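You operate a simulated robot arm through the tools that you are given. There is no shell and no other tool. Be economical: measure what you need, move in short steps, check, and stop when the job is done.

Carry out the task below with a simulated two-armed robot. There is one attempt and no reset: what you move stays moved.

JOB
Open the white cover, put the blue cloth on the dryer, then shut the cover. Lift the purple box lid open. Do these in any order.

Only the result counts: the job must be done as asked and must still hold three seconds after the hand-in. Knocking over, shifting, dropping, spilling or breaking anything else fails it. A push-on lid holds only when it is set on centred and level and pressed home; a screw cap is set on level and turned clockwise until tight. Flat cloth is picked up by pressing the open fingertips on it (5 to 10 N) and closing them slowly along it; thin cloth reads only 2 to 8 mm in the jaws.

ROBOT AND FRAMES
Two 7-joint arms with fingered hands on one trunk, on a base that drives. Base frame: it is fixed to the floor where the robot stands at the start and does not move with it; the origin is under the middle of the robot, x ahead of it, y to its left, z up. Units: cm, degrees, N and s.
The left shoulder is at the start at [2, 12.3, 111.2], the right one opposite. With the tool pointing down near the work surface each hand reaches from about 10 to 50 cm from the robot's upright axis, wherever it stands, measured 20 degrees to its own side. Places, roughly: blue cloth [150, 300, 75]; dryer (17x14 cm) [44, 6, 80]; purple box lid [50, -20, 80]; white cover [40, 10, 90]. Payload 2.4 kg a hand.
Tool frame (each hand has its own): the origin (TCP) lies between the finger pads and is the grasp point; the fingertips stand 1.7 cm ahead of it; z points along the fingers, y is the line along which they close. The gripper opens to 8.8 cm. The gripper's body begins 4.7 cm behind the TCP. The gripper is a hand of 3 fingers: y runs from the thumb to the fingers, the wrist lies at [0, 0, -16.5] in the tool frame, and closing takes about 1.5 s.
Orientation is told as [roll, pitch, yaw] about the base's x, y, z axes, in that order, counted from this pose: with the fingers straight down and closing along the base's y, the tool's x points along the base's -x, its y along +y and its z along -z.

CONTROLS
- The arms move only by the tool send_rows. It takes "left_increments", "right_increments" or both (then of equal length, played together; a hand with none holds still); each is a list of rows, each a list of 3 entries, a list of its own where there are three numbers: the shift along the base's x, y, z in cm, then the turn, a rotation vector about the base's x, y, z in degrees, then the gripper command, from -1 (shut) to 1 (fully open), values between in proportion. In form: [[[x, y, z], [rx, ry, rz], grip], ...]. A call has 1 to 8 rows; each row shifts and turns the commanded pose from where the row before left it. A row lasts 0.2 s, in which the tool goes at most 5 cm and 8.6 degrees; a call with a longer step from one row to the next is refused whole, and so is a gripper value outside its range. Where a pose cannot be reached the arm comes as near as it can. A force on the tool above 40 N (or 10 N above the force at the start of the call, whichever is more), or a blocked arm, ends the call early, and 0.2 s more pass. Each finger travels about 4.5 cm/s and halts on what it meets, pressing with about 28 N; the grip force reading is that of the motor and also rises with nothing between the fingers. The clock runs only during rows and for 0.2 s after the last one: add rows that do not move to give the fingers time. It gives the time, the measured TCP pose, the force on the tool (base axes), the opening and the grip force at its end, in the units of the frame above (readings bear some noise), with the torque about the TCP (base axes, N m) and any sound that the robot's microphone picked up.
- Cameras (640 x 400 px; columns grow to the right, rows downward): "scene" is now at [4.44, 0.65, 154.9]; the picture's right is [0.10, -0.99, 0.00], its down [-0.88, -0.09, -0.46] and it looks along [0.46, 0.05, -0.89] (base axes); focal length 255 px, centre (320, 200). "left" rides on the left gripper at [-5.2, 0.4, -6.6] in its tool frame; the picture's right is [-0.08, -1.00, 0.00], its down [0.78, -0.07, -0.62] and it looks along [0.62, -0.05, 0.78] (tool axes); focal length 243 px, centre (320, 200). "right" rides on the right gripper at [5.2, 0.4, -6.6] in its tool frame; the picture's right is [-0.08, 1.00, 0.00], its down [-0.78, -0.07, -0.62] and it looks along [-0.62, -0.05, 0.78] (tool axes); focal length 243 px, centre (320, 200). There is no depth. A picture from a camera that has moved, and an enlarged one, comes with that camera's place and axes in the base frame and with its lens.
- get_image(camera): a new picture of that camera. It takes no simulated time.
- slide_trunk(by): slides the trunk up (or, below 0, down) by that many cm; the arms and the scene camera ride with it, the base frame stays. It gives what a move gives, with no picture.
- steer(legs): drives the robot by 1 to 6 legs, each [ahead, left, turn to the left] in cm, cm and degrees, along the robot's own axes; the way and the turn of a leg run together, so that a leg with both is an arc; at most 150 cm and 180 degrees a leg. The arms and the cameras ride along, it lands a little off, and it stops where it bumps. It gives what a move gives.
- preshape(shape, hand): the hand has 3 fingers and takes this shape, open, in about a second: jaw (thumb against the fingers, like two jaws); tri (thumb and two fingers); tip (a fingertip pinch); poke (one finger out to press); point (the index stretched); flat (the hand flat); cup (the hand cupped); fist (a fist). The gripper value then closes the fingers along that shape, each until it touches; the sizes above hold for jaw. It gives what a move gives, with no picture.
- pan_tilt(pan, tilt): turns the head with the scene camera to pan (to the left, within 120 degrees either way) and tilt (down, from -29 to 69), counted from straight ahead of the robot. It gives what a move gives.
- close_up(camera, box): a new picture of the part [left, top, right, bottom] of that camera's present view, enlarged. It takes no simulated time.
- job_done(): hands the job in; it is judged then, once.

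Go step by step. Nothing tells you exact positions but the pictures and the camera data: compare them with the known pose of the tool, close in by small moves and look again before you grip or let go. The budget is 165 turns and 118 pictures, counting those below and the enlarged ones. Unless the task says otherwise, let go and move clear before handing in, and close with one line.

The tools are called after "Emit:" by a JSON object that holds its "method" and its "body". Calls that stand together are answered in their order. send_rows: Moves the arms, as the interface text tells. Its arguments: {"type":"object","properties":{"left_increments":{"type":"array","items":{"type":"array"}},"right_increments":{"type":"array","items":{"type":"array"}}},"required":[]} The other tools are called the same way: slide_trunk (by) slides the trunk up or down; preshape (shape, hand) gives the hand a shape; steer (legs) drives the base; pan_tilt (pan, tilt) turns the head that bears the scene camera; get_image (camera) takes a picture; close_up (camera, box) takes an enlarged picture of a part of a camera's view; job_done () hands the job in.

At the start:

```text
time_s: 0.0
left_position: [31.0, 10.03, 117.36]
left_tool_rot: [-0.1, -0.2, 0.1]
left_force: [-0.5, 1.1, 0.2]
left_ft_torque: [0.02, -0.03, 0.0]
left_width: 8.77
left_grasp_force: 0.0
left_shape: jaw
right_position: [29.8, -13.14, 118.87]
right_tool_rot: [0.0, 0.1, 0.0]
right_force: [0.6, 1.3, 0.5]
right_ft_torque: [0.03, 0.01, -0.02]
right_width: 8.79
right_grasp_force: 0.0
right_shape: jaw
trunk travel left (down, up): [-32.5, 50.5]
robot x, y, heading: [0.09, -0.02, 0.2]
head pan, tilt: [5.9, 62.5]
```

scene: 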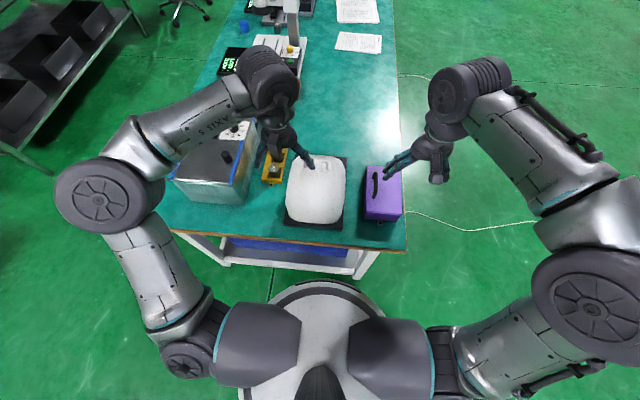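
right: 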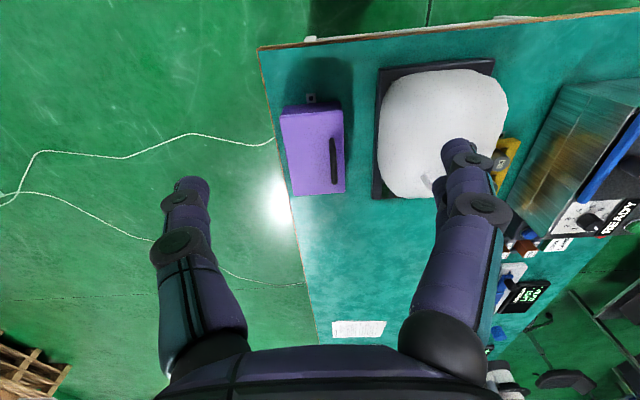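
left: 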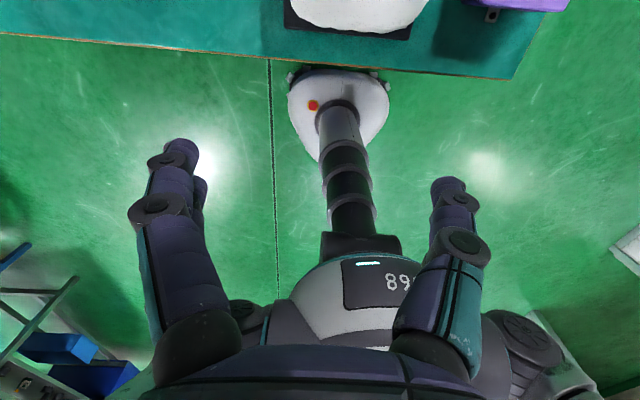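

I see a bench with the white-covered dryer in the middle and the purple box on its right; the cloth is far off to the left. I look closer first.

Emit:
{"method": "close_up", "body": {"camera": "scene", "box": [240, 130, 420, 242]}}

Emit:
{"method": "close_up", "body": {"camera": "right", "box": [250, 40, 550, 227]}}

Emit:
{"method": "pan_tilt", "body": {"pan": 63, "tilt": 15}}

Emit:
{"method": "get_image", "body": {"camera": "scene"}}

```text
3.56 times, centred on (330, 186) of scene
camera zoom: at [4.44, 0.65, 154.9], right [0.1, -0.99, 0.0], down [-0.88, -0.09, -0.46], along [0.46, 0.05, -0.89], focal length 907 px, centre (284, 250)
```

zoom: 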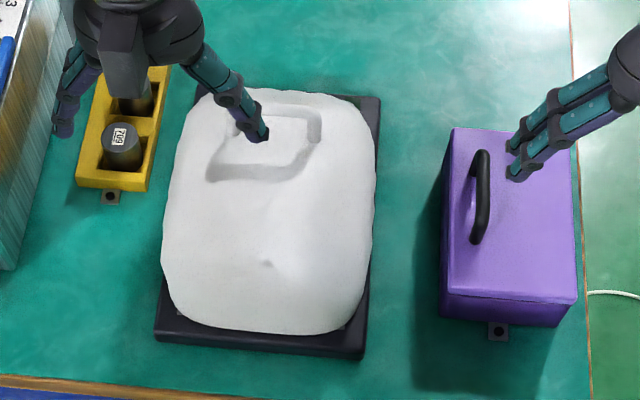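

```text
2.13 times, centred on (400, 134) of right
camera zoom: at [24.72, -12.74, 125.5], right [0.08, 1.0, 0.0], down [0.78, -0.07, 0.62], along [0.62, -0.05, -0.78], focal length 518 px, centre (149, 342)
```

zoom: 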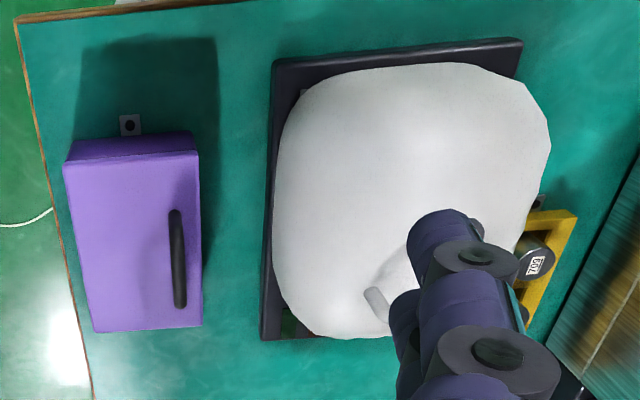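

```text
time_s: 1.3
left_position: [31.13, 9.81, 117.4]
left_tool_rot: [-0.1, 0.0, 0.1]
left_force: [-0.2, 0.3, 0.1]
left_ft_torque: [0.02, 0.03, 0.0]
left_width: 8.79
left_grasp_force: 0.1
left_shape: jaw
right_position: [29.88, -13.22, 118.85]
right_tool_rot: [0.0, 0.0, -0.1]
right_force: [-1.6, -0.2, 0.4]
right_ft_torque: [0.03, 0.0, 0.03]
right_width: 8.8
right_grasp_force: 0.1
right_shape: jaw
trunk travel left (down, up): [-32.5, 50.5]
robot x, y, heading: [0.03, 0.05, -0.2]
head pan, tilt: [63.0, 15.0]
```

```text
112 pictures are left
camera scene: at [2.35, 8.32, 161.82], right [0.89, -0.45, 0.0], down [-0.12, -0.23, -0.97], along [0.44, 0.86, -0.26], focal length 255 px, centre (320, 200)
```

scene: 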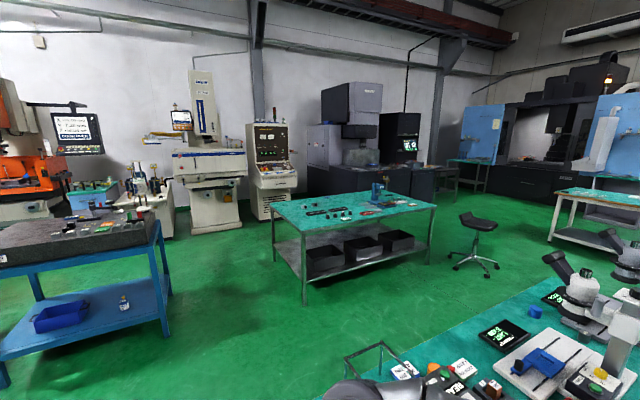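

The other bench, around [150,300], shows near the picture centre. I enlarge it to find the cloth.

Emit:
{"method": "close_up", "body": {"camera": "scene", "box": [265, 165, 445, 285]}}

Emit:
{"method": "close_up", "body": {"camera": "scene", "box": [340, 280, 640, 400]}}

```text
3.33 times, centred on (355, 225) of scene
camera zoom: at [2.35, 8.32, 161.82], right [0.89, -0.45, 0.0], down [-0.12, -0.23, -0.97], along [0.44, 0.86, -0.26], focal length 851 px, centre (203, 117)
```

zoom: 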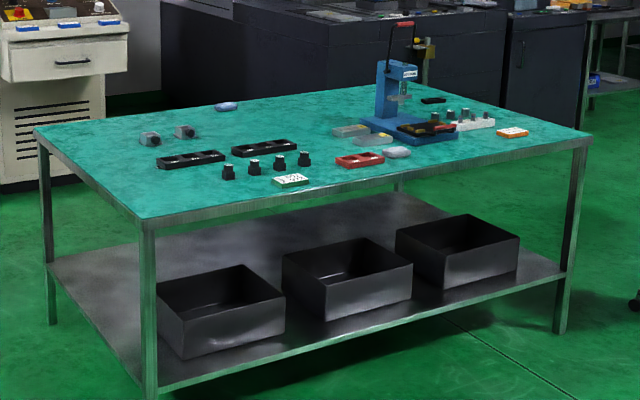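

```text
2.13 times, centred on (490, 340) of scene
camera zoom: at [2.35, 8.32, 161.82], right [0.89, -0.45, 0.0], down [-0.12, -0.23, -0.97], along [0.44, 0.86, -0.26], focal length 544 px, centre (-43, -99)
```

zoom: 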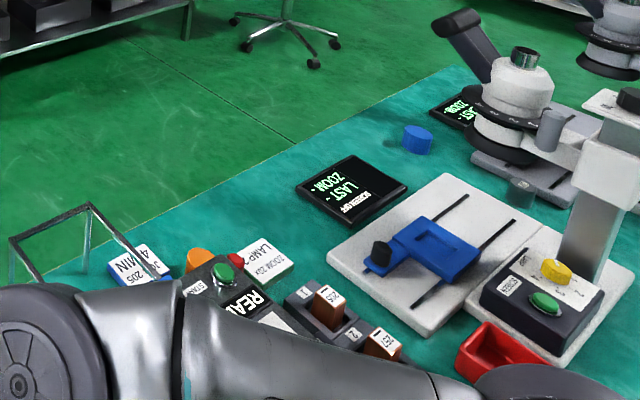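

The cloth may be the light blue patch at the far bench's back edge; I'll check it when closer. First the dryer and box: I move the left hand aside and look with the right hand's camera and the head.

Emit:
{"method": "send_rows", "body": {"left_increments": [[[-2, 4, 0], [0, 0, 0], 1], [[-2, 4, 0], [0, 0, 0], 1], [[-2, 4, 0], [0, 0, 0], 1], [[-2, 4, 0], [0, 0, 0], 1], [[0, 0, 0], [0, 0, 0], 1]], "right_increments": [[[-2, -4, 0], [0, 0, 0], 1], [[-2, -4, 0], [0, 0, 0], 1], [[-2, -3, 0], [0, 0, 0], 1], [[-2, -3, 0], [0, 0, 0], 1], [[0, 0, 0], [0, 0, 0], 1]]}}

Emit:
{"method": "pan_tilt", "body": {"pan": 0, "tilt": 55}}

Emit:
{"method": "get_image", "body": {"camera": "scene"}}

Emit:
{"method": "close_up", "body": {"camera": "scene", "box": [220, 130, 420, 255]}}

```text
time_s: 2.5
left_position: [23.16, 25.99, 117.44]
left_tool_rot: [0.0, -0.2, 0.0]
left_force: [0.0, -0.8, -0.8]
left_ft_torque: [0.01, 0.0, 0.0]
left_width: 8.77
left_grasp_force: 0.0
left_shape: jaw
right_position: [21.93, -27.16, 118.64]
right_tool_rot: [0.0, 0.1, 0.0]
right_force: [-0.5, -1.1, 0.2]
right_ft_torque: [-0.01, 0.0, -0.01]
right_width: 8.79
right_grasp_force: 0.1
right_shape: jaw
trunk travel left (down, up): [-32.5, 50.5]
robot x, y, heading: [0.17, 0.17, 0.1]
head pan, tilt: [63.0, 15.0]
```

```text
time_s: 3.8
left_position: [23.12, 25.81, 117.38]
left_tool_rot: [0.0, 0.0, 0.1]
left_force: [-1.1, -0.4, 0.1]
left_ft_torque: [0.02, 0.02, -0.01]
left_width: 8.8
left_grasp_force: 0.1
left_shape: jaw
right_position: [21.86, -27.23, 118.76]
right_tool_rot: [0.0, 0.0, 0.0]
right_force: [0.4, -0.3, -0.3]
right_ft_torque: [0.02, 0.04, 0.0]
right_width: 8.81
right_grasp_force: 0.1
right_shape: jaw
trunk travel left (down, up): [-32.5, 50.5]
robot x, y, heading: [-0.05, -0.15, -0.0]
head pan, tilt: [0.0, 55.0]
```

```text
109 pictures are left
camera scene: at [5.3, 0.01, 155.8], right [0.0, -1.0, 0.0], down [-0.82, 0.0, -0.57], along [0.57, 0.0, -0.82], focal length 255 px, centre (320, 200)
```

scene: 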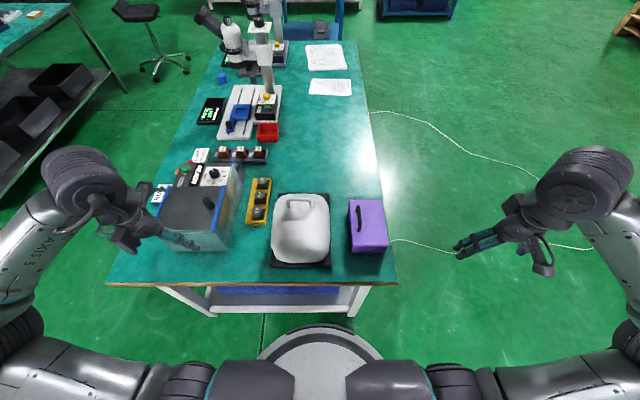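

```text
3.20 times, centred on (320, 192) of scene
camera zoom: at [5.3, 0.01, 155.8], right [0.0, -1.0, 0.0], down [-0.82, 0.0, -0.57], along [0.57, 0.0, -0.82], focal length 817 px, centre (320, 224)
```

zoom: 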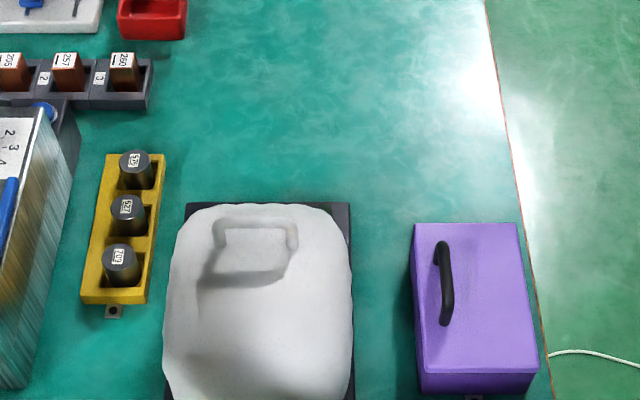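

The cover has a bar handle along y at its far side (hinge seemingly on the near side), and the box has a handle along x near its left edge. I bring the right hand over for a second viewpoint.

Emit:
{"method": "send_rows", "body": {"right_increments": [[[0, 4, -1], [0, 0, 0], 1], [[0, 4, -1], [0, 0, 0], 1], [[1, 4, -1], [0, 0, 0], 1], [[2, 3, -1], [0, 0, 0], 1], [[2, 3, -1], [0, 0, 0], 1], [[0, 0, 0], [0, 0, 0], 1]]}}

Emit:
{"method": "get_image", "body": {"camera": "right"}}

```text
time_s: 5.2
left_position: [23.07, 25.74, 117.41]
left_tool_rot: [0.1, -0.2, 0.1]
left_force: [0.0, 0.3, -0.7]
left_ft_torque: [0.0, -0.04, -0.02]
left_width: 8.78
left_grasp_force: 0.1
left_shape: jaw
right_position: [26.78, -9.09, 113.77]
right_tool_rot: [0.1, 0.0, -0.1]
right_force: [-1.0, 0.0, -0.7]
right_ft_torque: [0.02, 0.01, 0.02]
right_width: 8.8
right_grasp_force: 0.1
right_shape: jaw
trunk travel left (down, up): [-32.5, 50.5]
robot x, y, heading: [-0.24, 0.2, 0.0]
head pan, tilt: [0.0, 55.0]
```

```text
107 pictures are left
camera right: at [21.73, -8.69, 120.45], right [0.08, 1.0, 0.0], down [0.78, -0.07, 0.62], along [0.62, -0.05, -0.78], focal length 243 px, centre (320, 200)
```

right: 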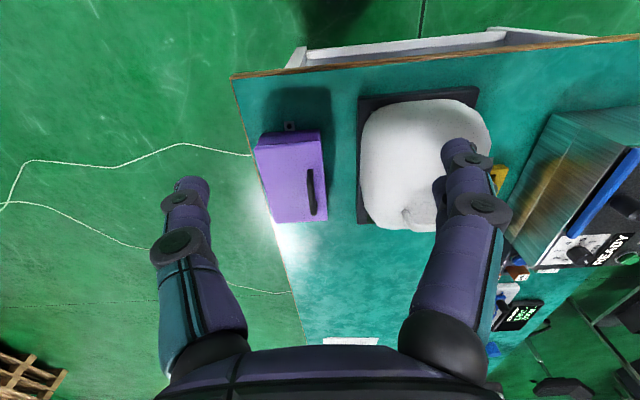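

Triangulation gives the cover bar at about [51, 6, 90] (spanning y 2.6–10) and the box handle at about [44, -11.7, 90] running along x. I start with the box: right hand above its handle.

Emit:
{"method": "send_rows", "body": {"right_increments": [[[3.5, -0.5, -2], [0, 0, 0], 1], [[3.5, -0.5, -3], [0, 0, 0], 1], [[3.5, -0.5, -3], [0, 0, 0], 1], [[3.5, -0.5, -3], [0, 0, 0], 1], [[3.2, -0.6, -3], [0, 0, 0], 1], [[0, 0, 0], [0, 0, 0], 1]]}}

Emit:
{"method": "close_up", "body": {"camera": "scene", "box": [250, 150, 410, 270]}}

Emit:
{"method": "get_image", "body": {"camera": "right"}}

```text
time_s: 6.6
left_position: [23.08, 25.88, 117.31]
left_tool_rot: [0.0, 0.0, 0.1]
left_force: [-0.3, -0.4, 0.3]
left_ft_torque: [0.0, 0.0, 0.03]
left_width: 8.79
left_grasp_force: 0.0
left_shape: jaw
right_position: [44.13, -11.89, 99.92]
right_tool_rot: [0.0, 0.0, 0.1]
right_force: [0.4, 0.2, -0.2]
right_ft_torque: [0.02, 0.02, 0.01]
right_width: 8.8
right_grasp_force: 0.1
right_shape: jaw
trunk travel left (down, up): [-32.5, 50.5]
robot x, y, heading: [-0.37, -0.22, -0.2]
head pan, tilt: [0.0, 55.0]
```

```text
3.33 times, centred on (330, 210) of scene
camera zoom: at [5.29, 0.01, 155.8], right [0.0, -1.0, 0.0], down [-0.82, 0.0, -0.57], along [0.57, 0.0, -0.82], focal length 851 px, centre (287, 167)
```

zoom: 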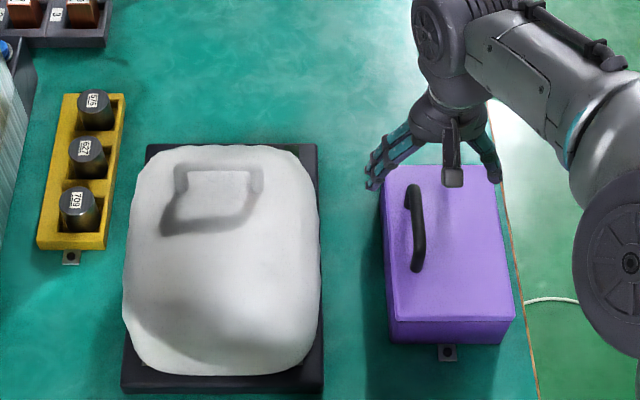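

```text
105 pictures are left
camera right: at [39.09, -11.45, 106.6], right [0.08, 1.0, 0.0], down [0.78, -0.07, 0.62], along [0.62, -0.05, -0.78], focal length 243 px, centre (320, 200)
```

right: 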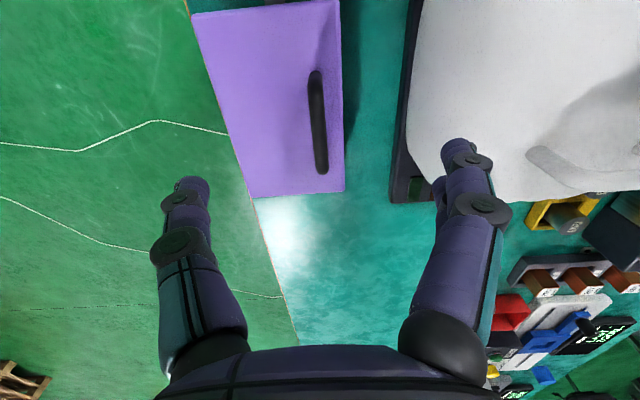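

Refined, the box handle is at about [47.5, -12.2, 85.5] and the cover bar at about [48.5, 6, 91.5]. I move over the handle and lower in steps.

Emit:
{"method": "send_rows", "body": {"right_increments": [[[1.8, -0.2, -2], [0, 0, 0], 1], [[1.8, -0.2, -3], [0, 0, 0], 1], [[0, 0, -3], [0, 0, 0], 1], [[0, 0, -2], [0, 0, 0], 1], [[0, 0, 0], [0, 0, 0], 1]]}}

Emit:
{"method": "close_up", "body": {"camera": "scene", "box": [310, 160, 410, 260]}}

Emit:
{"method": "get_image", "body": {"camera": "right"}}

```text
time_s: 7.8
left_position: [23.04, 25.95, 117.35]
left_tool_rot: [0.0, -0.1, 0.1]
left_force: [0.5, 0.5, -0.4]
left_ft_torque: [0.0, -0.02, -0.01]
left_width: 8.82
left_grasp_force: 0.0
left_shape: jaw
right_position: [47.64, -12.2, 89.9]
right_tool_rot: [0.0, 0.0, 0.0]
right_force: [-0.2, -0.4, -0.4]
right_ft_torque: [0.02, -0.01, -0.03]
right_width: 8.76
right_grasp_force: 0.0
right_shape: jaw
trunk travel left (down, up): [-32.5, 50.5]
robot x, y, heading: [0.12, -0.23, 0.1]
head pan, tilt: [0.0, 55.0]
```

```text
4.00 times, centred on (360, 210) of scene
camera zoom: at [5.32, 0.01, 155.8], right [0.0, -1.0, 0.0], down [-0.82, 0.0, -0.57], along [0.57, 0.0, -0.82], focal length 1021 px, centre (160, 160)
```

zoom: 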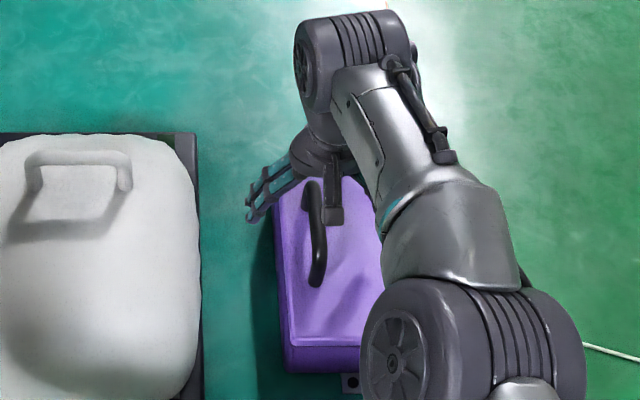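

```text
103 pictures are left
camera right: at [42.56, -11.71, 96.43], right [0.08, 1.0, 0.0], down [0.78, -0.07, 0.62], along [0.62, -0.05, -0.78], focal length 243 px, centre (320, 200)
```

right: 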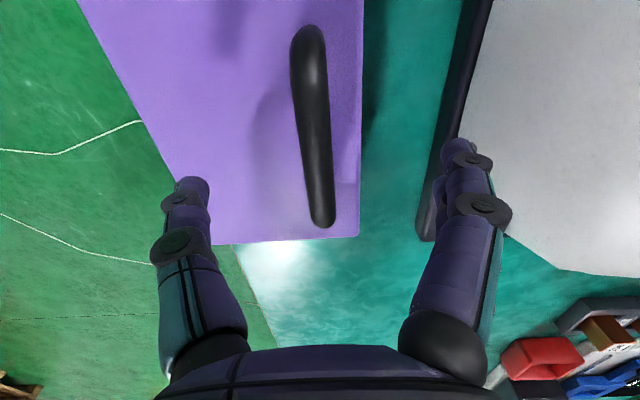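

The handle lies centred between the fingers. I lower to its height.

Emit:
{"method": "send_rows", "body": {"right_increments": [[[0, 0, -1.5], [0, 0, 0], 1], [[0, 0, -1.5], [0, 0, 0], 1], [[0, 0, -1], [0, 0, 0], 1], [[0, 0, 0], [0, 0, 0], 1]]}}

Emit:
{"method": "get_image", "body": {"camera": "right"}}

```text
time_s: 8.8
left_position: [23.08, 25.92, 117.5]
left_tool_rot: [-0.2, -0.1, 0.1]
left_force: [0.0, 0.1, -0.4]
left_ft_torque: [0.01, -0.01, 0.0]
left_width: 8.8
left_grasp_force: 0.0
left_shape: jaw
right_position: [46.94, -12.08, 85.98]
right_tool_rot: [0.1, 0.0, -0.1]
right_force: [1.2, 2.2, 7.2]
right_ft_torque: [-0.34, -0.02, 0.07]
right_width: 8.82
right_grasp_force: 0.0
right_shape: jaw
right hand out of reach, approached as far as the arm can: row 2
trunk travel left (down, up): [-32.5, 50.5]
robot x, y, heading: [0.18, -0.28, -0.0]
head pan, tilt: [0.0, 55.0]
```

```text
102 pictures are left
camera right: at [41.93, -11.63, 92.64], right [0.08, 1.0, 0.0], down [0.78, -0.07, 0.62], along [0.62, -0.05, -0.78], focal length 243 px, centre (320, 200)
```

right: 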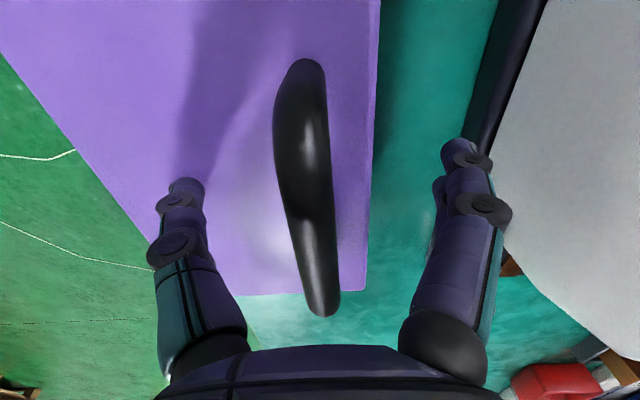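

The thumb touches the lid, so the handle is between the fingers. I rise slightly and close.

Emit:
{"method": "send_rows", "body": {"right_increments": [[[0, 0, 0.5], [0, 0, 0], 1], [[0, 0, 0], [0, 0, 0], 0], [[0, 0, 0], [0, 0, 0], -0.5], [[0, 0, 0], [0, 0, 0], -1], [[0, 0, 0], [0, 0, 0], -1], [[0, 0, 0], [0, 0, 0], -1], [[0, 0, 0], [0, 0, 0], -1]]}}

Emit:
{"method": "get_image", "body": {"camera": "right"}}

```text
time_s: 10.4
left_position: [23.21, 25.91, 117.43]
left_tool_rot: [-0.1, -0.1, 0.1]
left_force: [0.2, 0.1, 0.2]
left_ft_torque: [0.0, 0.02, 0.0]
left_width: 8.8
left_grasp_force: 0.1
left_shape: jaw
right_position: [47.14, -12.15, 86.47]
right_tool_rot: [0.1, 0.0, -0.1]
right_force: [0.2, -3.1, -2.2]
right_ft_torque: [0.06, 0.01, -0.01]
right_width: 0.0
right_grasp_force: 19.4
right_shape: jaw
trunk travel left (down, up): [-32.5, 50.5]
robot x, y, heading: [-0.03, 0.22, -0.1]
head pan, tilt: [0.0, 55.0]
```

```text
101 pictures are left
camera right: at [42.07, -11.68, 93.11], right [0.08, 1.0, 0.0], down [0.78, -0.07, 0.62], along [0.62, -0.05, -0.78], focal length 243 px, centre (320, 200)
```

right: 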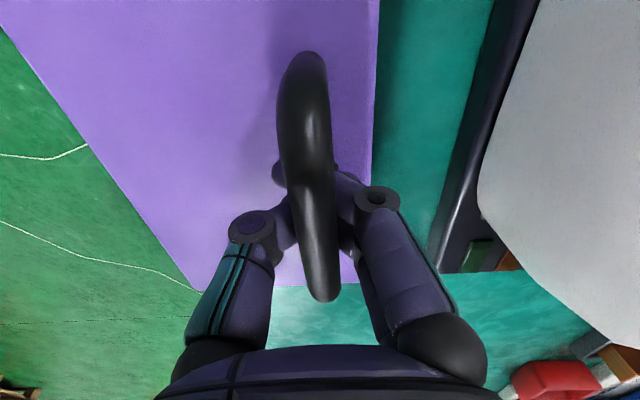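

The fingers have closed beneath the handle bar, hooking it. I lift gently along the presumed arc (hinge on the right).

Emit:
{"method": "send_rows", "body": {"right_increments": [[[0, -0.2, 1], [0, 0, 0], -1], [[0, -0.3, 1], [0, 0, 0], -1], [[0, -0.4, 1], [0, 0, 0], -1], [[0, -0.5, 1], [0, 0, 0], -1], [[0, 0, 0], [0, 0, 0], -1]]}}

Emit:
{"method": "close_up", "body": {"camera": "scene", "box": [310, 160, 410, 260]}}

Emit:
{"method": "get_image", "body": {"camera": "right"}}

```text
time_s: 11.2
left_position: [23.62, 25.53, 117.48]
left_tool_rot: [0.1, 0.0, -0.2]
left_force: [0.1, -0.3, -0.3]
left_ft_torque: [-0.01, 0.0, 0.0]
left_width: 8.84
left_grasp_force: 0.1
left_shape: jaw
right_position: [46.98, -13.85, 88.87]
right_tool_rot: [-0.5, 0.8, -0.4]
right_force: [3.0, -18.0, -21.5]
right_ft_torque: [0.4, 0.03, 0.01]
right_width: 0.0
right_grasp_force: 28.3
right_shape: jaw
trunk travel left (down, up): [-32.5, 50.5]
robot x, y, heading: [-0.03, 0.1, 0.0]
head pan, tilt: [0.0, 55.0]
stopped in row 4 (right hand): the force on the tool passed its limit at 44 N (the readings are from after the stop); the commanded pose is now the measured one
```

```text
4.00 times, centred on (360, 210) of scene
camera zoom: at [5.6, -0.32, 155.78], right [0.0, -1.0, 0.0], down [-0.82, 0.0, -0.57], along [0.57, 0.0, -0.82], focal length 1021 px, centre (160, 160)
```

zoom: 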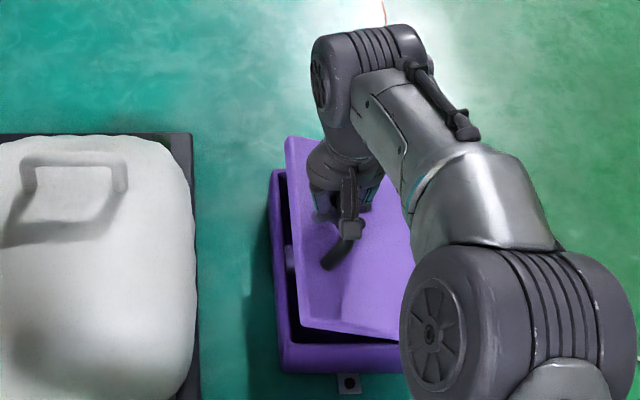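

```text
99 pictures are left
camera right: at [42.1, -13.32, 95.52], right [0.09, 1.0, -0.01], down [0.79, -0.07, 0.61], along [0.61, -0.06, -0.79], focal length 243 px, centre (320, 200)
```

right: 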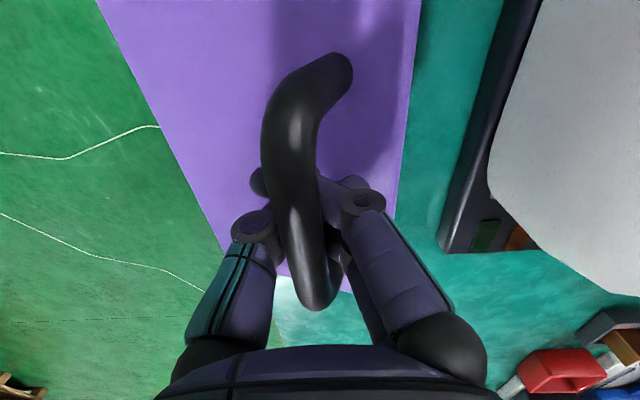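

The lid lifts, hinged on the right at roughly y=-22, z=81. I continue along the arc, now turning the hand with the lid.

Emit:
{"method": "send_rows", "body": {"right_increments": [[[0, 0, 0], [5, 0, 0], -1], [[0, -0.66, 0.71], [8, 0, 0], -1], [[0, -0.72, 0.65], [7, 0, 0], -1], [[0, -0.78, 0.59], [7, 0, 0], -1], [[0, 0, 0], [0, 0, 0], -1]]}}

Emit:
{"method": "get_image", "body": {"camera": "scene"}}

```text
time_s: 12.4
left_position: [23.38, 25.84, 117.42]
left_tool_rot: [0.1, 0.0, 0.0]
left_force: [-0.1, 0.4, 0.0]
left_ft_torque: [0.0, 0.01, -0.02]
left_width: 8.78
left_grasp_force: 0.1
left_shape: jaw
right_position: [47.16, -15.69, 90.83]
right_tool_rot: [26.9, 0.5, -0.1]
right_force: [2.2, -9.5, -20.3]
right_ft_torque: [0.38, 0.03, 0.02]
right_width: 0.0
right_grasp_force: 27.4
right_shape: jaw
trunk travel left (down, up): [-32.5, 50.5]
robot x, y, heading: [0.06, -0.25, -0.3]
head pan, tilt: [0.0, 55.0]
```

```text
98 pictures are left
camera scene: at [5.55, -0.25, 155.78], right [0.0, -1.0, 0.0], down [-0.82, 0.0, -0.57], along [0.57, 0.0, -0.82], focal length 255 px, centre (320, 200)
```

scene: 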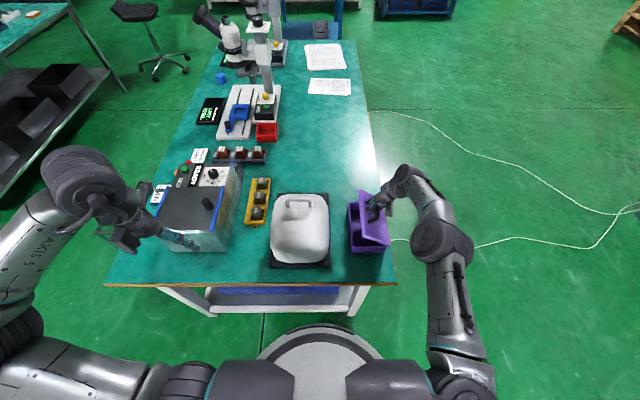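

Emit:
{"method": "send_rows", "body": {"right_increments": [[[0, -1.1, 0.8], [7, 0, 0], -1], [[0, -1.2, 0.65], [7, 0, 0], -1], [[0, -1.3, 0.5], [7, 0, 0], -1], [[0, -1.35, 0.32], [7, 0, 0], -1], [[0, 0, 0], [0, 0, 0], -1]]}}

Emit:
{"method": "close_up", "body": {"camera": "scene", "box": [320, 140, 440, 260]}}

```text
time_s: 13.1
left_position: [23.58, 25.79, 117.47]
left_tool_rot: [0.0, 0.1, 0.0]
left_force: [0.7, -0.1, -1.3]
left_ft_torque: [0.02, 0.02, 0.0]
left_width: 8.79
left_grasp_force: 0.1
left_shape: jaw
right_position: [46.79, -18.15, 92.22]
right_tool_rot: [42.5, 0.6, 0.0]
right_force: [17.3, -3.0, -28.8]
right_ft_torque: [0.49, 0.09, 0.27]
right_width: 0.0
right_grasp_force: 27.8
right_shape: jaw
right hand out of reach, approached as far as the arm can: row 2, 3
trunk travel left (down, up): [-32.5, 50.5]
robot x, y, heading: [-0.12, -0.24, 0.0]
head pan, tilt: [0.0, 55.0]
stopped in row 3 (right hand): the force on the tool passed its limit at 42 N (the readings are from after the stop); the commanded pose is now the measured one
```

```text
3.33 times, centred on (380, 200) of scene
camera zoom: at [5.83, -0.17, 155.77], right [0.0, -1.0, 0.0], down [-0.82, 0.0, -0.57], along [0.57, 0.0, -0.82], focal length 851 px, centre (120, 200)
```

zoom: 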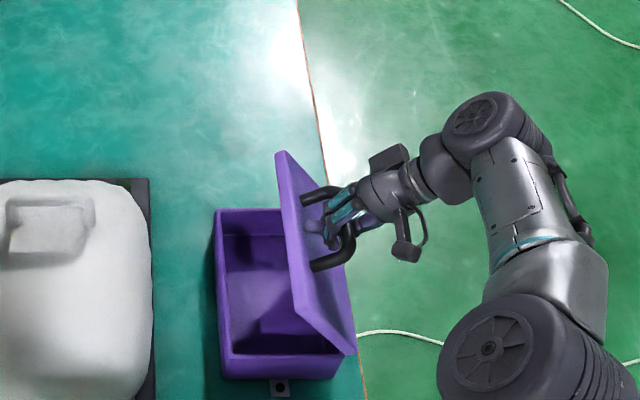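

The lid is about half-way; the arm is near its reach limit, so I relax the pull a bit and strafe the base right in small amounts so the hand drags the handle along the nearly flat top of its arc.

Emit:
{"method": "send_rows", "body": {"right_increments": [[[0, -0.1, -0.4], [0, 0, 0], -1], [[0, 0, 0], [0, 0, 0], -1]]}}

Emit:
{"method": "steer", "body": {"legs": [[0, -2, 0]]}}

```text
time_s: 13.7
left_position: [23.34, 25.78, 117.35]
left_tool_rot: [0.0, 0.1, 0.0]
left_force: [0.2, -0.5, 0.1]
left_ft_torque: [0.02, 0.0, -0.01]
left_width: 8.78
left_grasp_force: 0.0
left_shape: jaw
right_position: [46.64, -18.13, 92.14]
right_tool_rot: [42.9, 0.4, 0.0]
right_force: [10.6, -1.6, -15.6]
right_ft_torque: [0.29, 0.07, 0.14]
right_width: 0.0
right_grasp_force: 28.2
right_shape: jaw
trunk travel left (down, up): [-32.5, 50.5]
robot x, y, heading: [0.16, 0.11, -0.3]
head pan, tilt: [0.0, 55.0]
```

```text
time_s: 14.5
left_position: [23.37, 23.6, 117.36]
left_tool_rot: [0.1, 0.0, 0.0]
left_force: [-0.4, -0.9, -0.5]
left_ft_torque: [0.0, 0.02, -0.01]
left_width: 8.82
left_grasp_force: 0.1
left_shape: jaw
right_position: [46.58, -20.15, 92.0]
right_tool_rot: [42.8, 0.5, 0.0]
right_force: [9.3, 1.3, -16.7]
right_ft_torque: [0.28, 0.08, 0.15]
right_width: 0.0
right_grasp_force: 27.8
right_shape: jaw
trunk travel left (down, up): [-32.5, 50.5]
robot x, y, heading: [0.01, -2.3, -0.1]
head pan, tilt: [0.0, 55.0]
```

That works with steady forces. I continue.

Emit:
{"method": "steer", "body": {"legs": [[0, -2.5, 0]]}}

Emit:
{"method": "close_up", "body": {"camera": "scene", "box": [310, 140, 430, 260]}}

```text
time_s: 15.5
left_position: [23.35, 21.59, 117.27]
left_tool_rot: [-0.1, 0.0, 0.2]
left_force: [0.5, 0.7, -0.6]
left_ft_torque: [-0.01, -0.01, 0.01]
left_width: 8.77
left_grasp_force: 0.0
left_shape: jaw
right_position: [46.48, -22.31, 91.57]
right_tool_rot: [42.5, 1.0, 0.6]
right_force: [9.1, 3.7, -13.5]
right_ft_torque: [0.14, 0.07, 0.16]
right_width: 0.01
right_grasp_force: 28.2
right_shape: jaw
trunk travel left (down, up): [-32.5, 50.5]
robot x, y, heading: [0.32, -4.64, 0.1]
head pan, tilt: [0.0, 55.0]
stopped in leg 1: the force on the tool passed its limit at 43 N (the readings are from after the stop); the commanded pose is now the measured one
```

```text
3.33 times, centred on (370, 200) of scene
camera zoom: at [5.63, -4.37, 155.79], right [0.0, -1.0, 0.0], down [-0.82, 0.0, -0.57], along [0.57, 0.0, -0.82], focal length 851 px, centre (153, 200)
```

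zoom: 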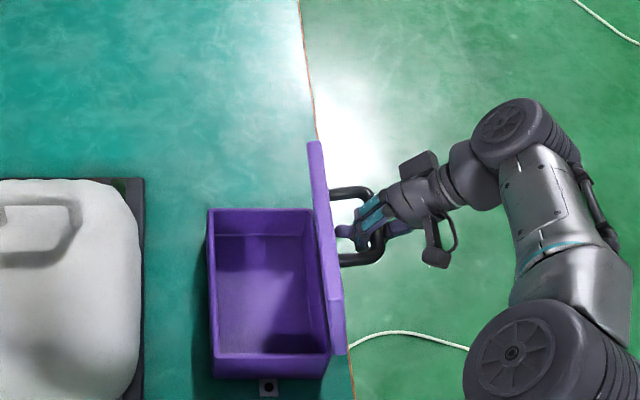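

The lid is at roughly 80°. I loosen the fingers slightly so they can turn around the bar and go on right and slightly down.

Emit:
{"method": "send_rows", "body": {"right_increments": [[[0, 0, 0], [0, 0, 0], -0.7], [[0, 0, 0], [0, 0, 0], -0.7], [[0, -0.8, -0.2], [4, 0, 0], -0.7], [[0, -0.8, -0.3], [4, 0, 0], -0.7], [[0, -0.8, -0.3], [4, 0, 0], -0.7], [[0, 0, 0], [0, 0, 0], -0.7]]}}

Emit:
{"method": "close_up", "body": {"camera": "scene", "box": [310, 140, 430, 260]}}

```text
time_s: 16.9
left_position: [23.53, 21.54, 117.45]
left_tool_rot: [0.0, 0.1, 0.2]
left_force: [0.7, 0.2, 0.4]
left_ft_torque: [0.03, -0.01, 0.02]
left_width: 8.77
left_grasp_force: 0.1
left_shape: jaw
right_position: [45.13, -23.9, 91.43]
right_tool_rot: [54.7, 0.1, -0.1]
right_force: [27.5, 0.1, 0.1]
right_ft_torque: [-0.01, 0.36, -0.39]
right_width: 1.29
right_grasp_force: 0.1
right_shape: jaw
right hand out of reach, approached as far as the arm can: row 3, 4, 5
trunk travel left (down, up): [-32.5, 50.5]
robot x, y, heading: [0.04, -4.49, 0.1]
head pan, tilt: [0.0, 55.0]
stopped in row 6 (right hand): the force on the tool passed its limit at 43 N (the readings are from after the stop); the commanded pose is now the measured one
```

```text
3.33 times, centred on (370, 200) of scene
camera zoom: at [5.87, -4.46, 155.78], right [0.0, -1.0, 0.0], down [-0.82, 0.0, -0.57], along [0.57, 0.0, -0.82], focal length 851 px, centre (153, 200)
```

zoom: 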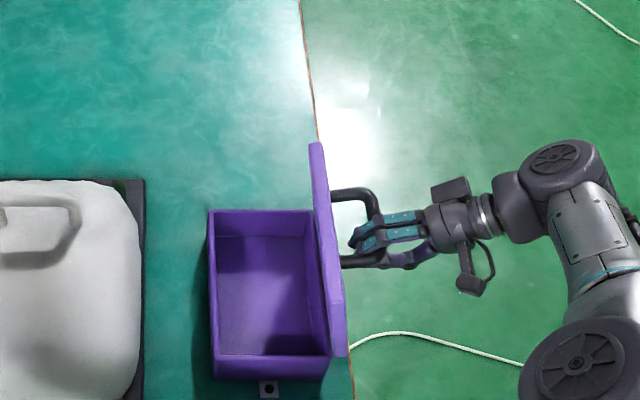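

The lid stays put with no load on the hand, so it seems to be at its stop. I take the side pressure off, open, and watch whether it stays.

Emit:
{"method": "send_rows", "body": {"right_increments": [[[0.6, 0, 0], [0, 0, 0], -0.7], [[0.4, 0, 0], [0, 0, 0], -0.4], [[0, 0, 0], [0, 0, 0], 0], [[0, 0, 0], [0, 0, 0], 0.3], [[0, 0, 0], [0, 0, 0], 0.3], [[0, 0, 0], [0, 0, 0], 0.3]]}}

Emit:
{"method": "close_up", "body": {"camera": "scene", "box": [310, 140, 430, 260]}}

Emit:
{"method": "get_image", "body": {"camera": "right"}}

```text
time_s: 18.2
left_position: [23.51, 21.41, 117.21]
left_tool_rot: [0.0, 0.1, 0.1]
left_force: [-0.4, 0.4, 0.9]
left_ft_torque: [-0.02, 0.01, -0.02]
left_width: 8.8
left_grasp_force: 0.0
left_shape: jaw
right_position: [45.07, -23.58, 91.42]
right_tool_rot: [54.6, 0.6, 0.1]
right_force: [21.2, 2.0, -12.8]
right_ft_torque: [-0.28, 0.13, -0.38]
right_width: 4.8
right_grasp_force: 0.0
right_shape: jaw
right hand out of reach, approached as far as the arm can: row 1, 2
trunk travel left (down, up): [-32.5, 50.5]
robot x, y, heading: [0.4, -4.5, 0.2]
head pan, tilt: [0.0, 55.0]
```

```text
3.33 times, centred on (370, 200) of scene
camera zoom: at [5.89, -4.51, 155.77], right [0.0, -1.0, 0.0], down [-0.82, 0.0, -0.57], along [0.57, 0.0, -0.82], focal length 851 px, centre (153, 200)
```

zoom: 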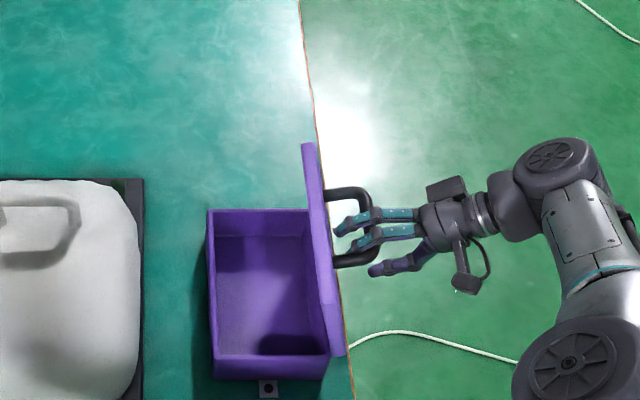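

```text
93 pictures are left
camera right: at [40.08, -28.74, 95.65], right [0.09, 0.58, 0.81], down [0.78, -0.54, 0.3], along [0.61, 0.61, -0.5], focal length 243 px, centre (320, 200)
```

right: 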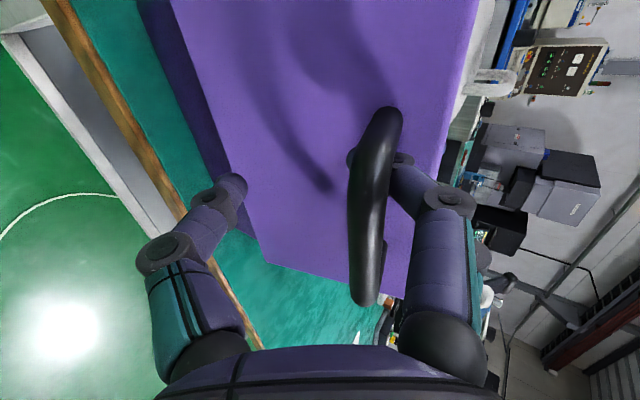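

The lid leans back a bit onto my fingers, so it isn't past its balance point. The hand is at its reach limit in x, so I drive slightly forward, then strafe right.

Emit:
{"method": "steer", "body": {"legs": [[2, 0, 0]]}}

Emit:
{"method": "steer", "body": {"legs": [[0, -2, 0]]}}

Emit:
{"method": "close_up", "body": {"camera": "scene", "box": [300, 140, 420, 260]}}

```text
time_s: 19.0
left_position: [25.34, 21.37, 117.34]
left_tool_rot: [0.0, 0.0, 0.1]
left_force: [0.6, 0.2, -0.1]
left_ft_torque: [-0.03, 0.02, -0.03]
left_width: 8.79
left_grasp_force: 0.0
left_shape: jaw
right_position: [46.94, -23.6, 91.34]
right_tool_rot: [54.7, 0.3, 0.2]
right_force: [1.5, 0.3, -0.1]
right_ft_torque: [0.0, 0.01, 0.01]
right_width: 5.71
right_grasp_force: 0.0
right_shape: jaw
trunk travel left (down, up): [-32.5, 50.5]
robot x, y, heading: [2.1, -4.42, 0.2]
head pan, tilt: [0.0, 55.0]
```

```text
time_s: 19.8
left_position: [25.33, 19.22, 117.33]
left_tool_rot: [0.1, -0.1, 0.1]
left_force: [0.0, -0.1, -0.1]
left_ft_torque: [0.03, 0.01, 0.0]
left_width: 8.78
left_grasp_force: 0.0
left_shape: jaw
right_position: [46.84, -25.62, 91.62]
right_tool_rot: [54.7, 0.2, 0.2]
right_force: [0.8, 0.5, 0.2]
right_ft_torque: [0.06, -0.01, -0.01]
right_width: 5.74
right_grasp_force: 0.0
right_shape: jaw
trunk travel left (down, up): [-32.5, 50.5]
robot x, y, heading: [2.25, -6.39, -0.1]
head pan, tilt: [0.0, 55.0]
```

```text
3.33 times, centred on (360, 200) of scene
camera zoom: at [7.47, -6.73, 155.8], right [0.0, -1.0, 0.0], down [-0.82, 0.0, -0.57], along [0.57, 0.0, -0.82], focal length 851 px, centre (187, 200)
```

zoom: 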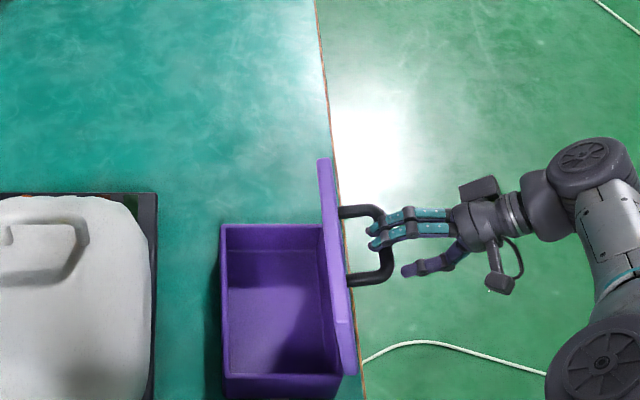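

The lid stays on its own at about 80°. I try once more to take the bar and pull it further, to see whether this is its stop.

Emit:
{"method": "send_rows", "body": {"right_increments": [[[0, 1.2, -0.8], [0, 0, 0], 0.3], [[0, 0.8, -0.5], [0, 0, 0], 0.3], [[0, 0, 0], [0, 0, 0], -0.3], [[0, 0, 0], [0, 0, 0], -1], [[0, 0, 0], [0, 0, 0], -1], [[0, 0, 0], [0, 0, 0], -1], [[0, 0, 0], [0, 0, 0], -1]]}}

Emit:
{"method": "close_up", "body": {"camera": "scene", "box": [300, 140, 420, 260]}}

Emit:
{"method": "get_image", "body": {"camera": "right"}}

```text
time_s: 21.4
left_position: [25.17, 19.36, 117.38]
left_tool_rot: [-0.1, -0.1, 0.2]
left_force: [-0.2, 0.3, -0.1]
left_ft_torque: [-0.01, 0.0, -0.01]
left_width: 8.8
left_grasp_force: 0.1
left_shape: jaw
right_position: [46.91, -23.73, 90.33]
right_tool_rot: [54.7, 0.3, 0.2]
right_force: [0.3, -2.5, 1.7]
right_ft_torque: [-0.18, -0.01, 0.01]
right_width: 0.0
right_grasp_force: 28.1
right_shape: jaw
trunk travel left (down, up): [-32.5, 50.5]
robot x, y, heading: [2.35, -6.69, 0.2]
head pan, tilt: [0.0, 55.0]
```

```text
3.33 times, centred on (360, 200) of scene
camera zoom: at [7.43, -6.61, 155.8], right [0.0, -1.0, 0.0], down [-0.82, 0.0, -0.57], along [0.57, 0.0, -0.82], focal length 851 px, centre (187, 200)
```

zoom: 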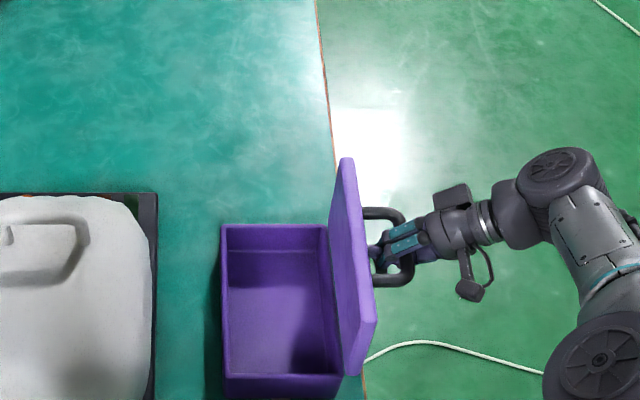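

```text
90 pictures are left
camera right: at [41.82, -28.83, 94.56], right [0.09, 0.58, 0.81], down [0.78, -0.54, 0.3], along [0.62, 0.61, -0.5], focal length 243 px, centre (320, 200)
```

right: 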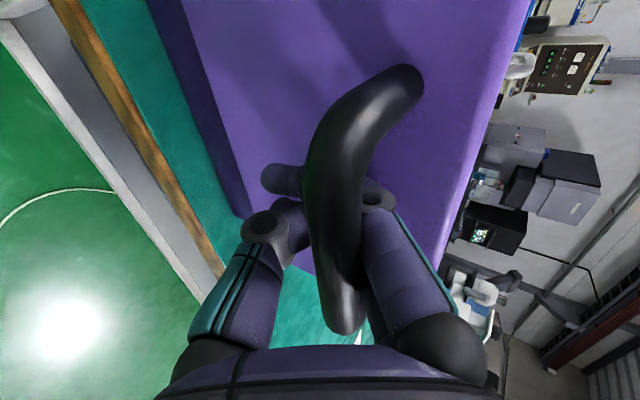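

Hooked again, and the lid has swung further open (about 90°). A little more pull.

Emit:
{"method": "send_rows", "body": {"right_increments": [[[0, -0.7, -0.1], [3, 0, 0], -1], [[0, -0.7, -0.2], [3, 0, 0], -1], [[0, -0.7, -0.3], [3, 0, 0], -1], [[0, 0, 0], [0, 0, 0], -1]]}}

Emit:
{"method": "close_up", "body": {"camera": "scene", "box": [300, 140, 420, 260]}}

```text
time_s: 22.4
left_position: [25.27, 19.43, 117.48]
left_tool_rot: [0.0, -0.1, 0.1]
left_force: [-0.6, -0.2, 0.4]
left_ft_torque: [-0.01, -0.01, -0.02]
left_width: 8.77
left_grasp_force: 0.2
left_shape: jaw
right_position: [45.56, -25.19, 90.07]
right_tool_rot: [63.7, 0.3, 0.4]
right_force: [2.0, -0.7, -1.3]
right_ft_torque: [0.04, 0.05, 0.01]
right_width: 0.02
right_grasp_force: 28.2
right_shape: jaw
right hand out of reach, approached as far as the arm can: row 2, 3
trunk travel left (down, up): [-32.5, 50.5]
robot x, y, heading: [2.36, -6.47, 0.4]
head pan, tilt: [0.0, 55.0]
```

```text
3.33 times, centred on (360, 200) of scene
camera zoom: at [7.5, -6.54, 155.79], right [0.0, -1.0, 0.0], down [-0.82, 0.0, -0.57], along [0.57, 0.0, -0.82], focal length 851 px, centre (187, 200)
```

zoom: 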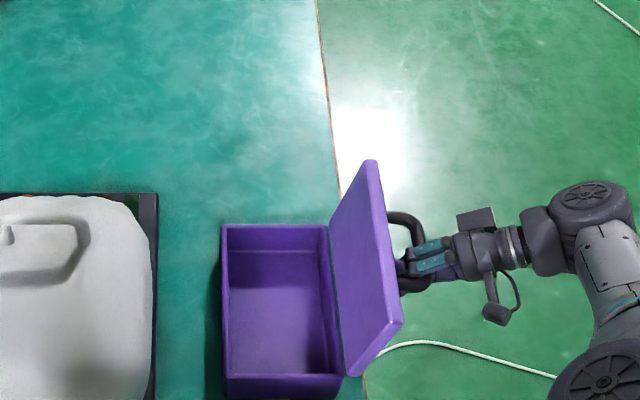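

The lid is past vertical (~105°). I open the fingers and draw back to the right.

Emit:
{"method": "send_rows", "body": {"right_increments": [[[0, 0, 0], [0, 0, 0], -0.5], [[0, 0, 0], [0, 0, 0], 0], [[0, 0, 0], [0, 0, 0], 0.2], [[0, 0, 0], [0, 0, 0], 0.2], [[0, -1, 0.4], [0, 0, 0], 0.2], [[0, -1, 0.4], [0, 0, 0], 0.2], [[0, 0, 0], [0, 0, 0], 0.2]]}}

Emit:
{"method": "close_up", "body": {"camera": "scene", "box": [300, 140, 420, 260]}}

```text
time_s: 24.0
left_position: [25.26, 19.37, 117.37]
left_tool_rot: [0.0, -0.1, 0.1]
left_force: [0.0, -0.3, -0.6]
left_ft_torque: [0.02, 0.01, 0.0]
left_width: 8.81
left_grasp_force: 0.0
left_shape: jaw
right_position: [45.16, -26.95, 90.82]
right_tool_rot: [63.7, 0.2, 0.3]
right_force: [0.2, -0.6, -0.3]
right_ft_torque: [0.0, 0.02, -0.01]
right_width: 5.22
right_grasp_force: 0.1
right_shape: jaw
trunk travel left (down, up): [-32.5, 50.5]
robot x, y, heading: [2.31, -6.2, 0.2]
head pan, tilt: [0.0, 55.0]
```

```text
3.33 times, centred on (360, 200) of scene
camera zoom: at [7.46, -6.54, 155.8], right [0.0, -1.0, 0.0], down [-0.82, 0.0, -0.57], along [0.57, 0.0, -0.82], focal length 851 px, centre (187, 200)
```

zoom: 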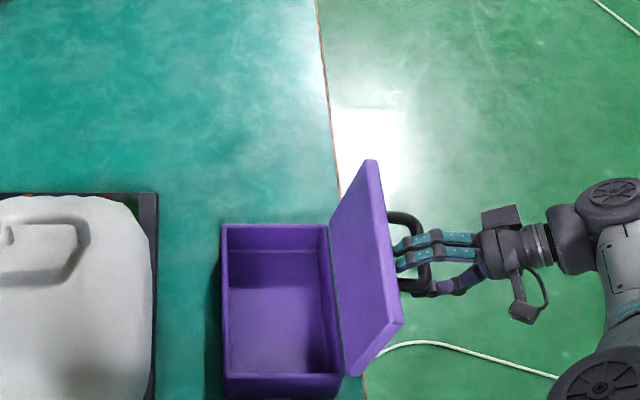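

The lid holds by itself. I free the fingers fully: raise a bit, then strafe away to the right.

Emit:
{"method": "send_rows", "body": {"right_increments": [[[0, -0.6, 0.6], [0, 0, 0], 0.4], [[0, -0.6, 0.6], [0, 0, 0], 0.4], [[0, 0, 0], [0, 0, 0], 0.4]]}}

Emit:
{"method": "steer", "body": {"legs": [[0, -8, 0]]}}

Emit:
{"method": "get_image", "body": {"camera": "scene"}}

```text
time_s: 24.8
left_position: [25.22, 19.33, 117.46]
left_tool_rot: [0.0, -0.1, 0.1]
left_force: [-0.6, 0.8, -0.8]
left_ft_torque: [0.04, 0.0, -0.01]
left_width: 8.78
left_grasp_force: 0.0
left_shape: jaw
right_position: [45.05, -28.2, 91.91]
right_tool_rot: [63.7, 0.3, 0.3]
right_force: [-0.2, 0.1, 0.1]
right_ft_torque: [-0.01, 0.01, 0.0]
right_width: 6.15
right_grasp_force: 0.0
right_shape: jaw
right hand out of reach, approached as far as the arm can: row 1
trunk travel left (down, up): [-32.5, 50.5]
robot x, y, heading: [2.18, -6.47, 0.3]
head pan, tilt: [0.0, 55.0]
```

```text
time_s: 25.9
left_position: [25.18, 11.31, 117.46]
left_tool_rot: [0.1, -0.1, 0.3]
left_force: [0.0, -0.5, -0.3]
left_ft_torque: [0.01, 0.03, -0.03]
left_width: 8.79
left_grasp_force: 0.1
left_shape: jaw
right_position: [45.22, -36.44, 91.95]
right_tool_rot: [63.8, 0.2, 0.3]
right_force: [-0.2, -0.4, 0.6]
right_ft_torque: [-0.01, -0.03, 0.03]
right_width: 6.11
right_grasp_force: 0.1
right_shape: jaw
trunk travel left (down, up): [-32.5, 50.5]
robot x, y, heading: [1.98, -14.42, 0.2]
head pan, tilt: [0.0, 55.0]
```

```text
87 pictures are left
camera scene: at [7.47, -14.76, 155.8], right [0.0, -1.0, 0.0], down [-0.82, 0.0, -0.57], along [0.57, 0.0, -0.82], focal length 255 px, centre (320, 200)
```

scene: 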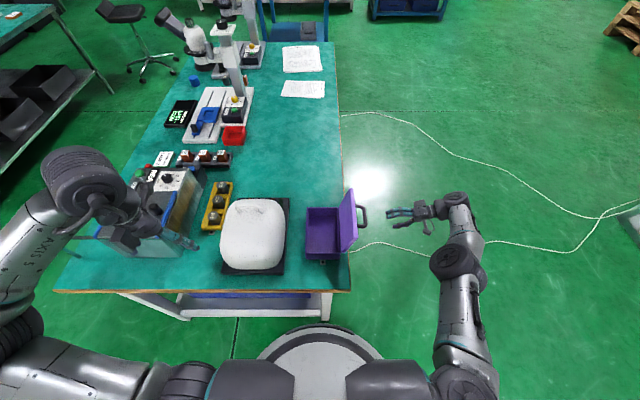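

The box is done. I bring the right hand up, upright and back.

Emit:
{"method": "send_rows", "body": {"right_increments": [[[-1, 0, 3], [-8, 0, 0], 1], [[-1, 0, 3], [-8, 0, 0], 1], [[-2, 0, 3], [-8, 0, 0], 1], [[-2, 0, 3], [-8, 0, 0], 1], [[-2, 0, 3], [-8, 0, 0], 1], [[-2, 0, 3], [-8, 0, 0], 1], [[-2, 0, 3], [-8, 0, 0], 1], [[-2, 0, 2], [-7.7, 0, 0], 1]], "left_increments": [[[0, 0, 0], [0, 0, 8], 1], [[0, 0, 0], [0, 0, 8], 1], [[0, 0, 0], [0, 0, 8], 1], [[0, 0, 0], [0, 0, 8], 1], [[0, 0, 0], [0, 0, 8], 1], [[0, 0, 0], [0, 0, 8], 1], [[0, 0, 0], [0, 0, 8], 1], [[0, 0, 0], [0, 0, 8], 1]]}}

Emit:
{"method": "get_image", "body": {"camera": "left"}}

Emit:
{"method": "close_up", "body": {"camera": "scene", "box": [190, 170, 370, 290]}}

```text
time_s: 27.7
left_position: [25.11, 11.28, 117.41]
left_tool_rot: [0.0, 0.0, 64.3]
left_force: [0.7, 0.2, 0.9]
left_ft_torque: [0.0, 0.0, -0.02]
left_width: 8.79
left_grasp_force: 0.0
left_shape: jaw
right_position: [31.21, -36.39, 114.89]
right_tool_rot: [-0.1, 0.3, -0.1]
right_force: [0.3, -0.4, -0.7]
right_ft_torque: [-0.01, 0.01, 0.0]
right_width: 8.78
right_grasp_force: 0.0
right_shape: jaw
trunk travel left (down, up): [-32.5, 50.5]
robot x, y, heading: [1.87, -14.84, 0.0]
head pan, tilt: [0.0, 55.0]
```

```text
86 pictures are left
camera left: at [27.09, 16.09, 123.91], right [0.93, -0.36, 0.0], down [-0.28, -0.73, 0.62], along [-0.22, -0.58, -0.79], focal length 243 px, centre (320, 200)
```

left: 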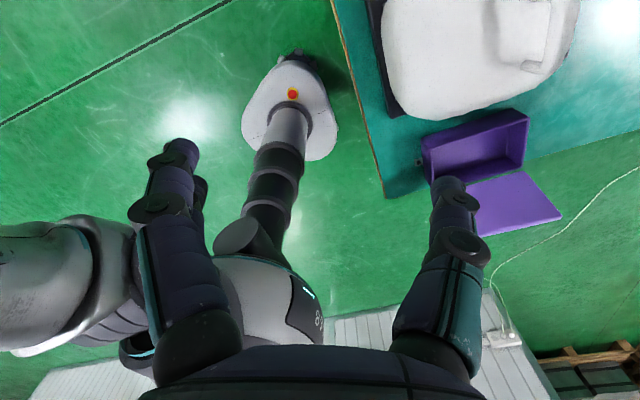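

```text
3.33 times, centred on (280, 230) of scene
camera zoom: at [7.45, -14.68, 155.8], right [0.0, -1.0, 0.0], down [-0.82, 0.0, -0.57], along [0.57, 0.0, -0.82], focal length 851 px, centre (453, 100)
```

zoom: 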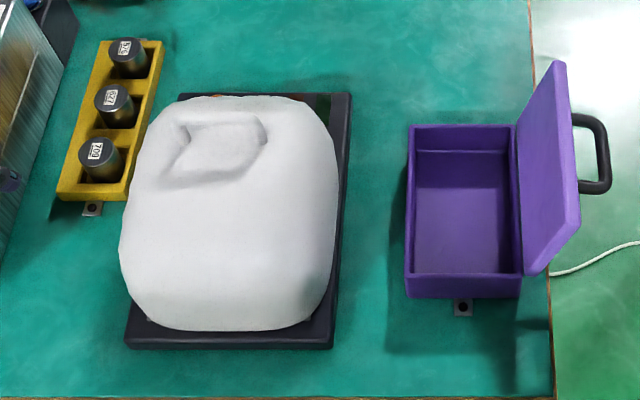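

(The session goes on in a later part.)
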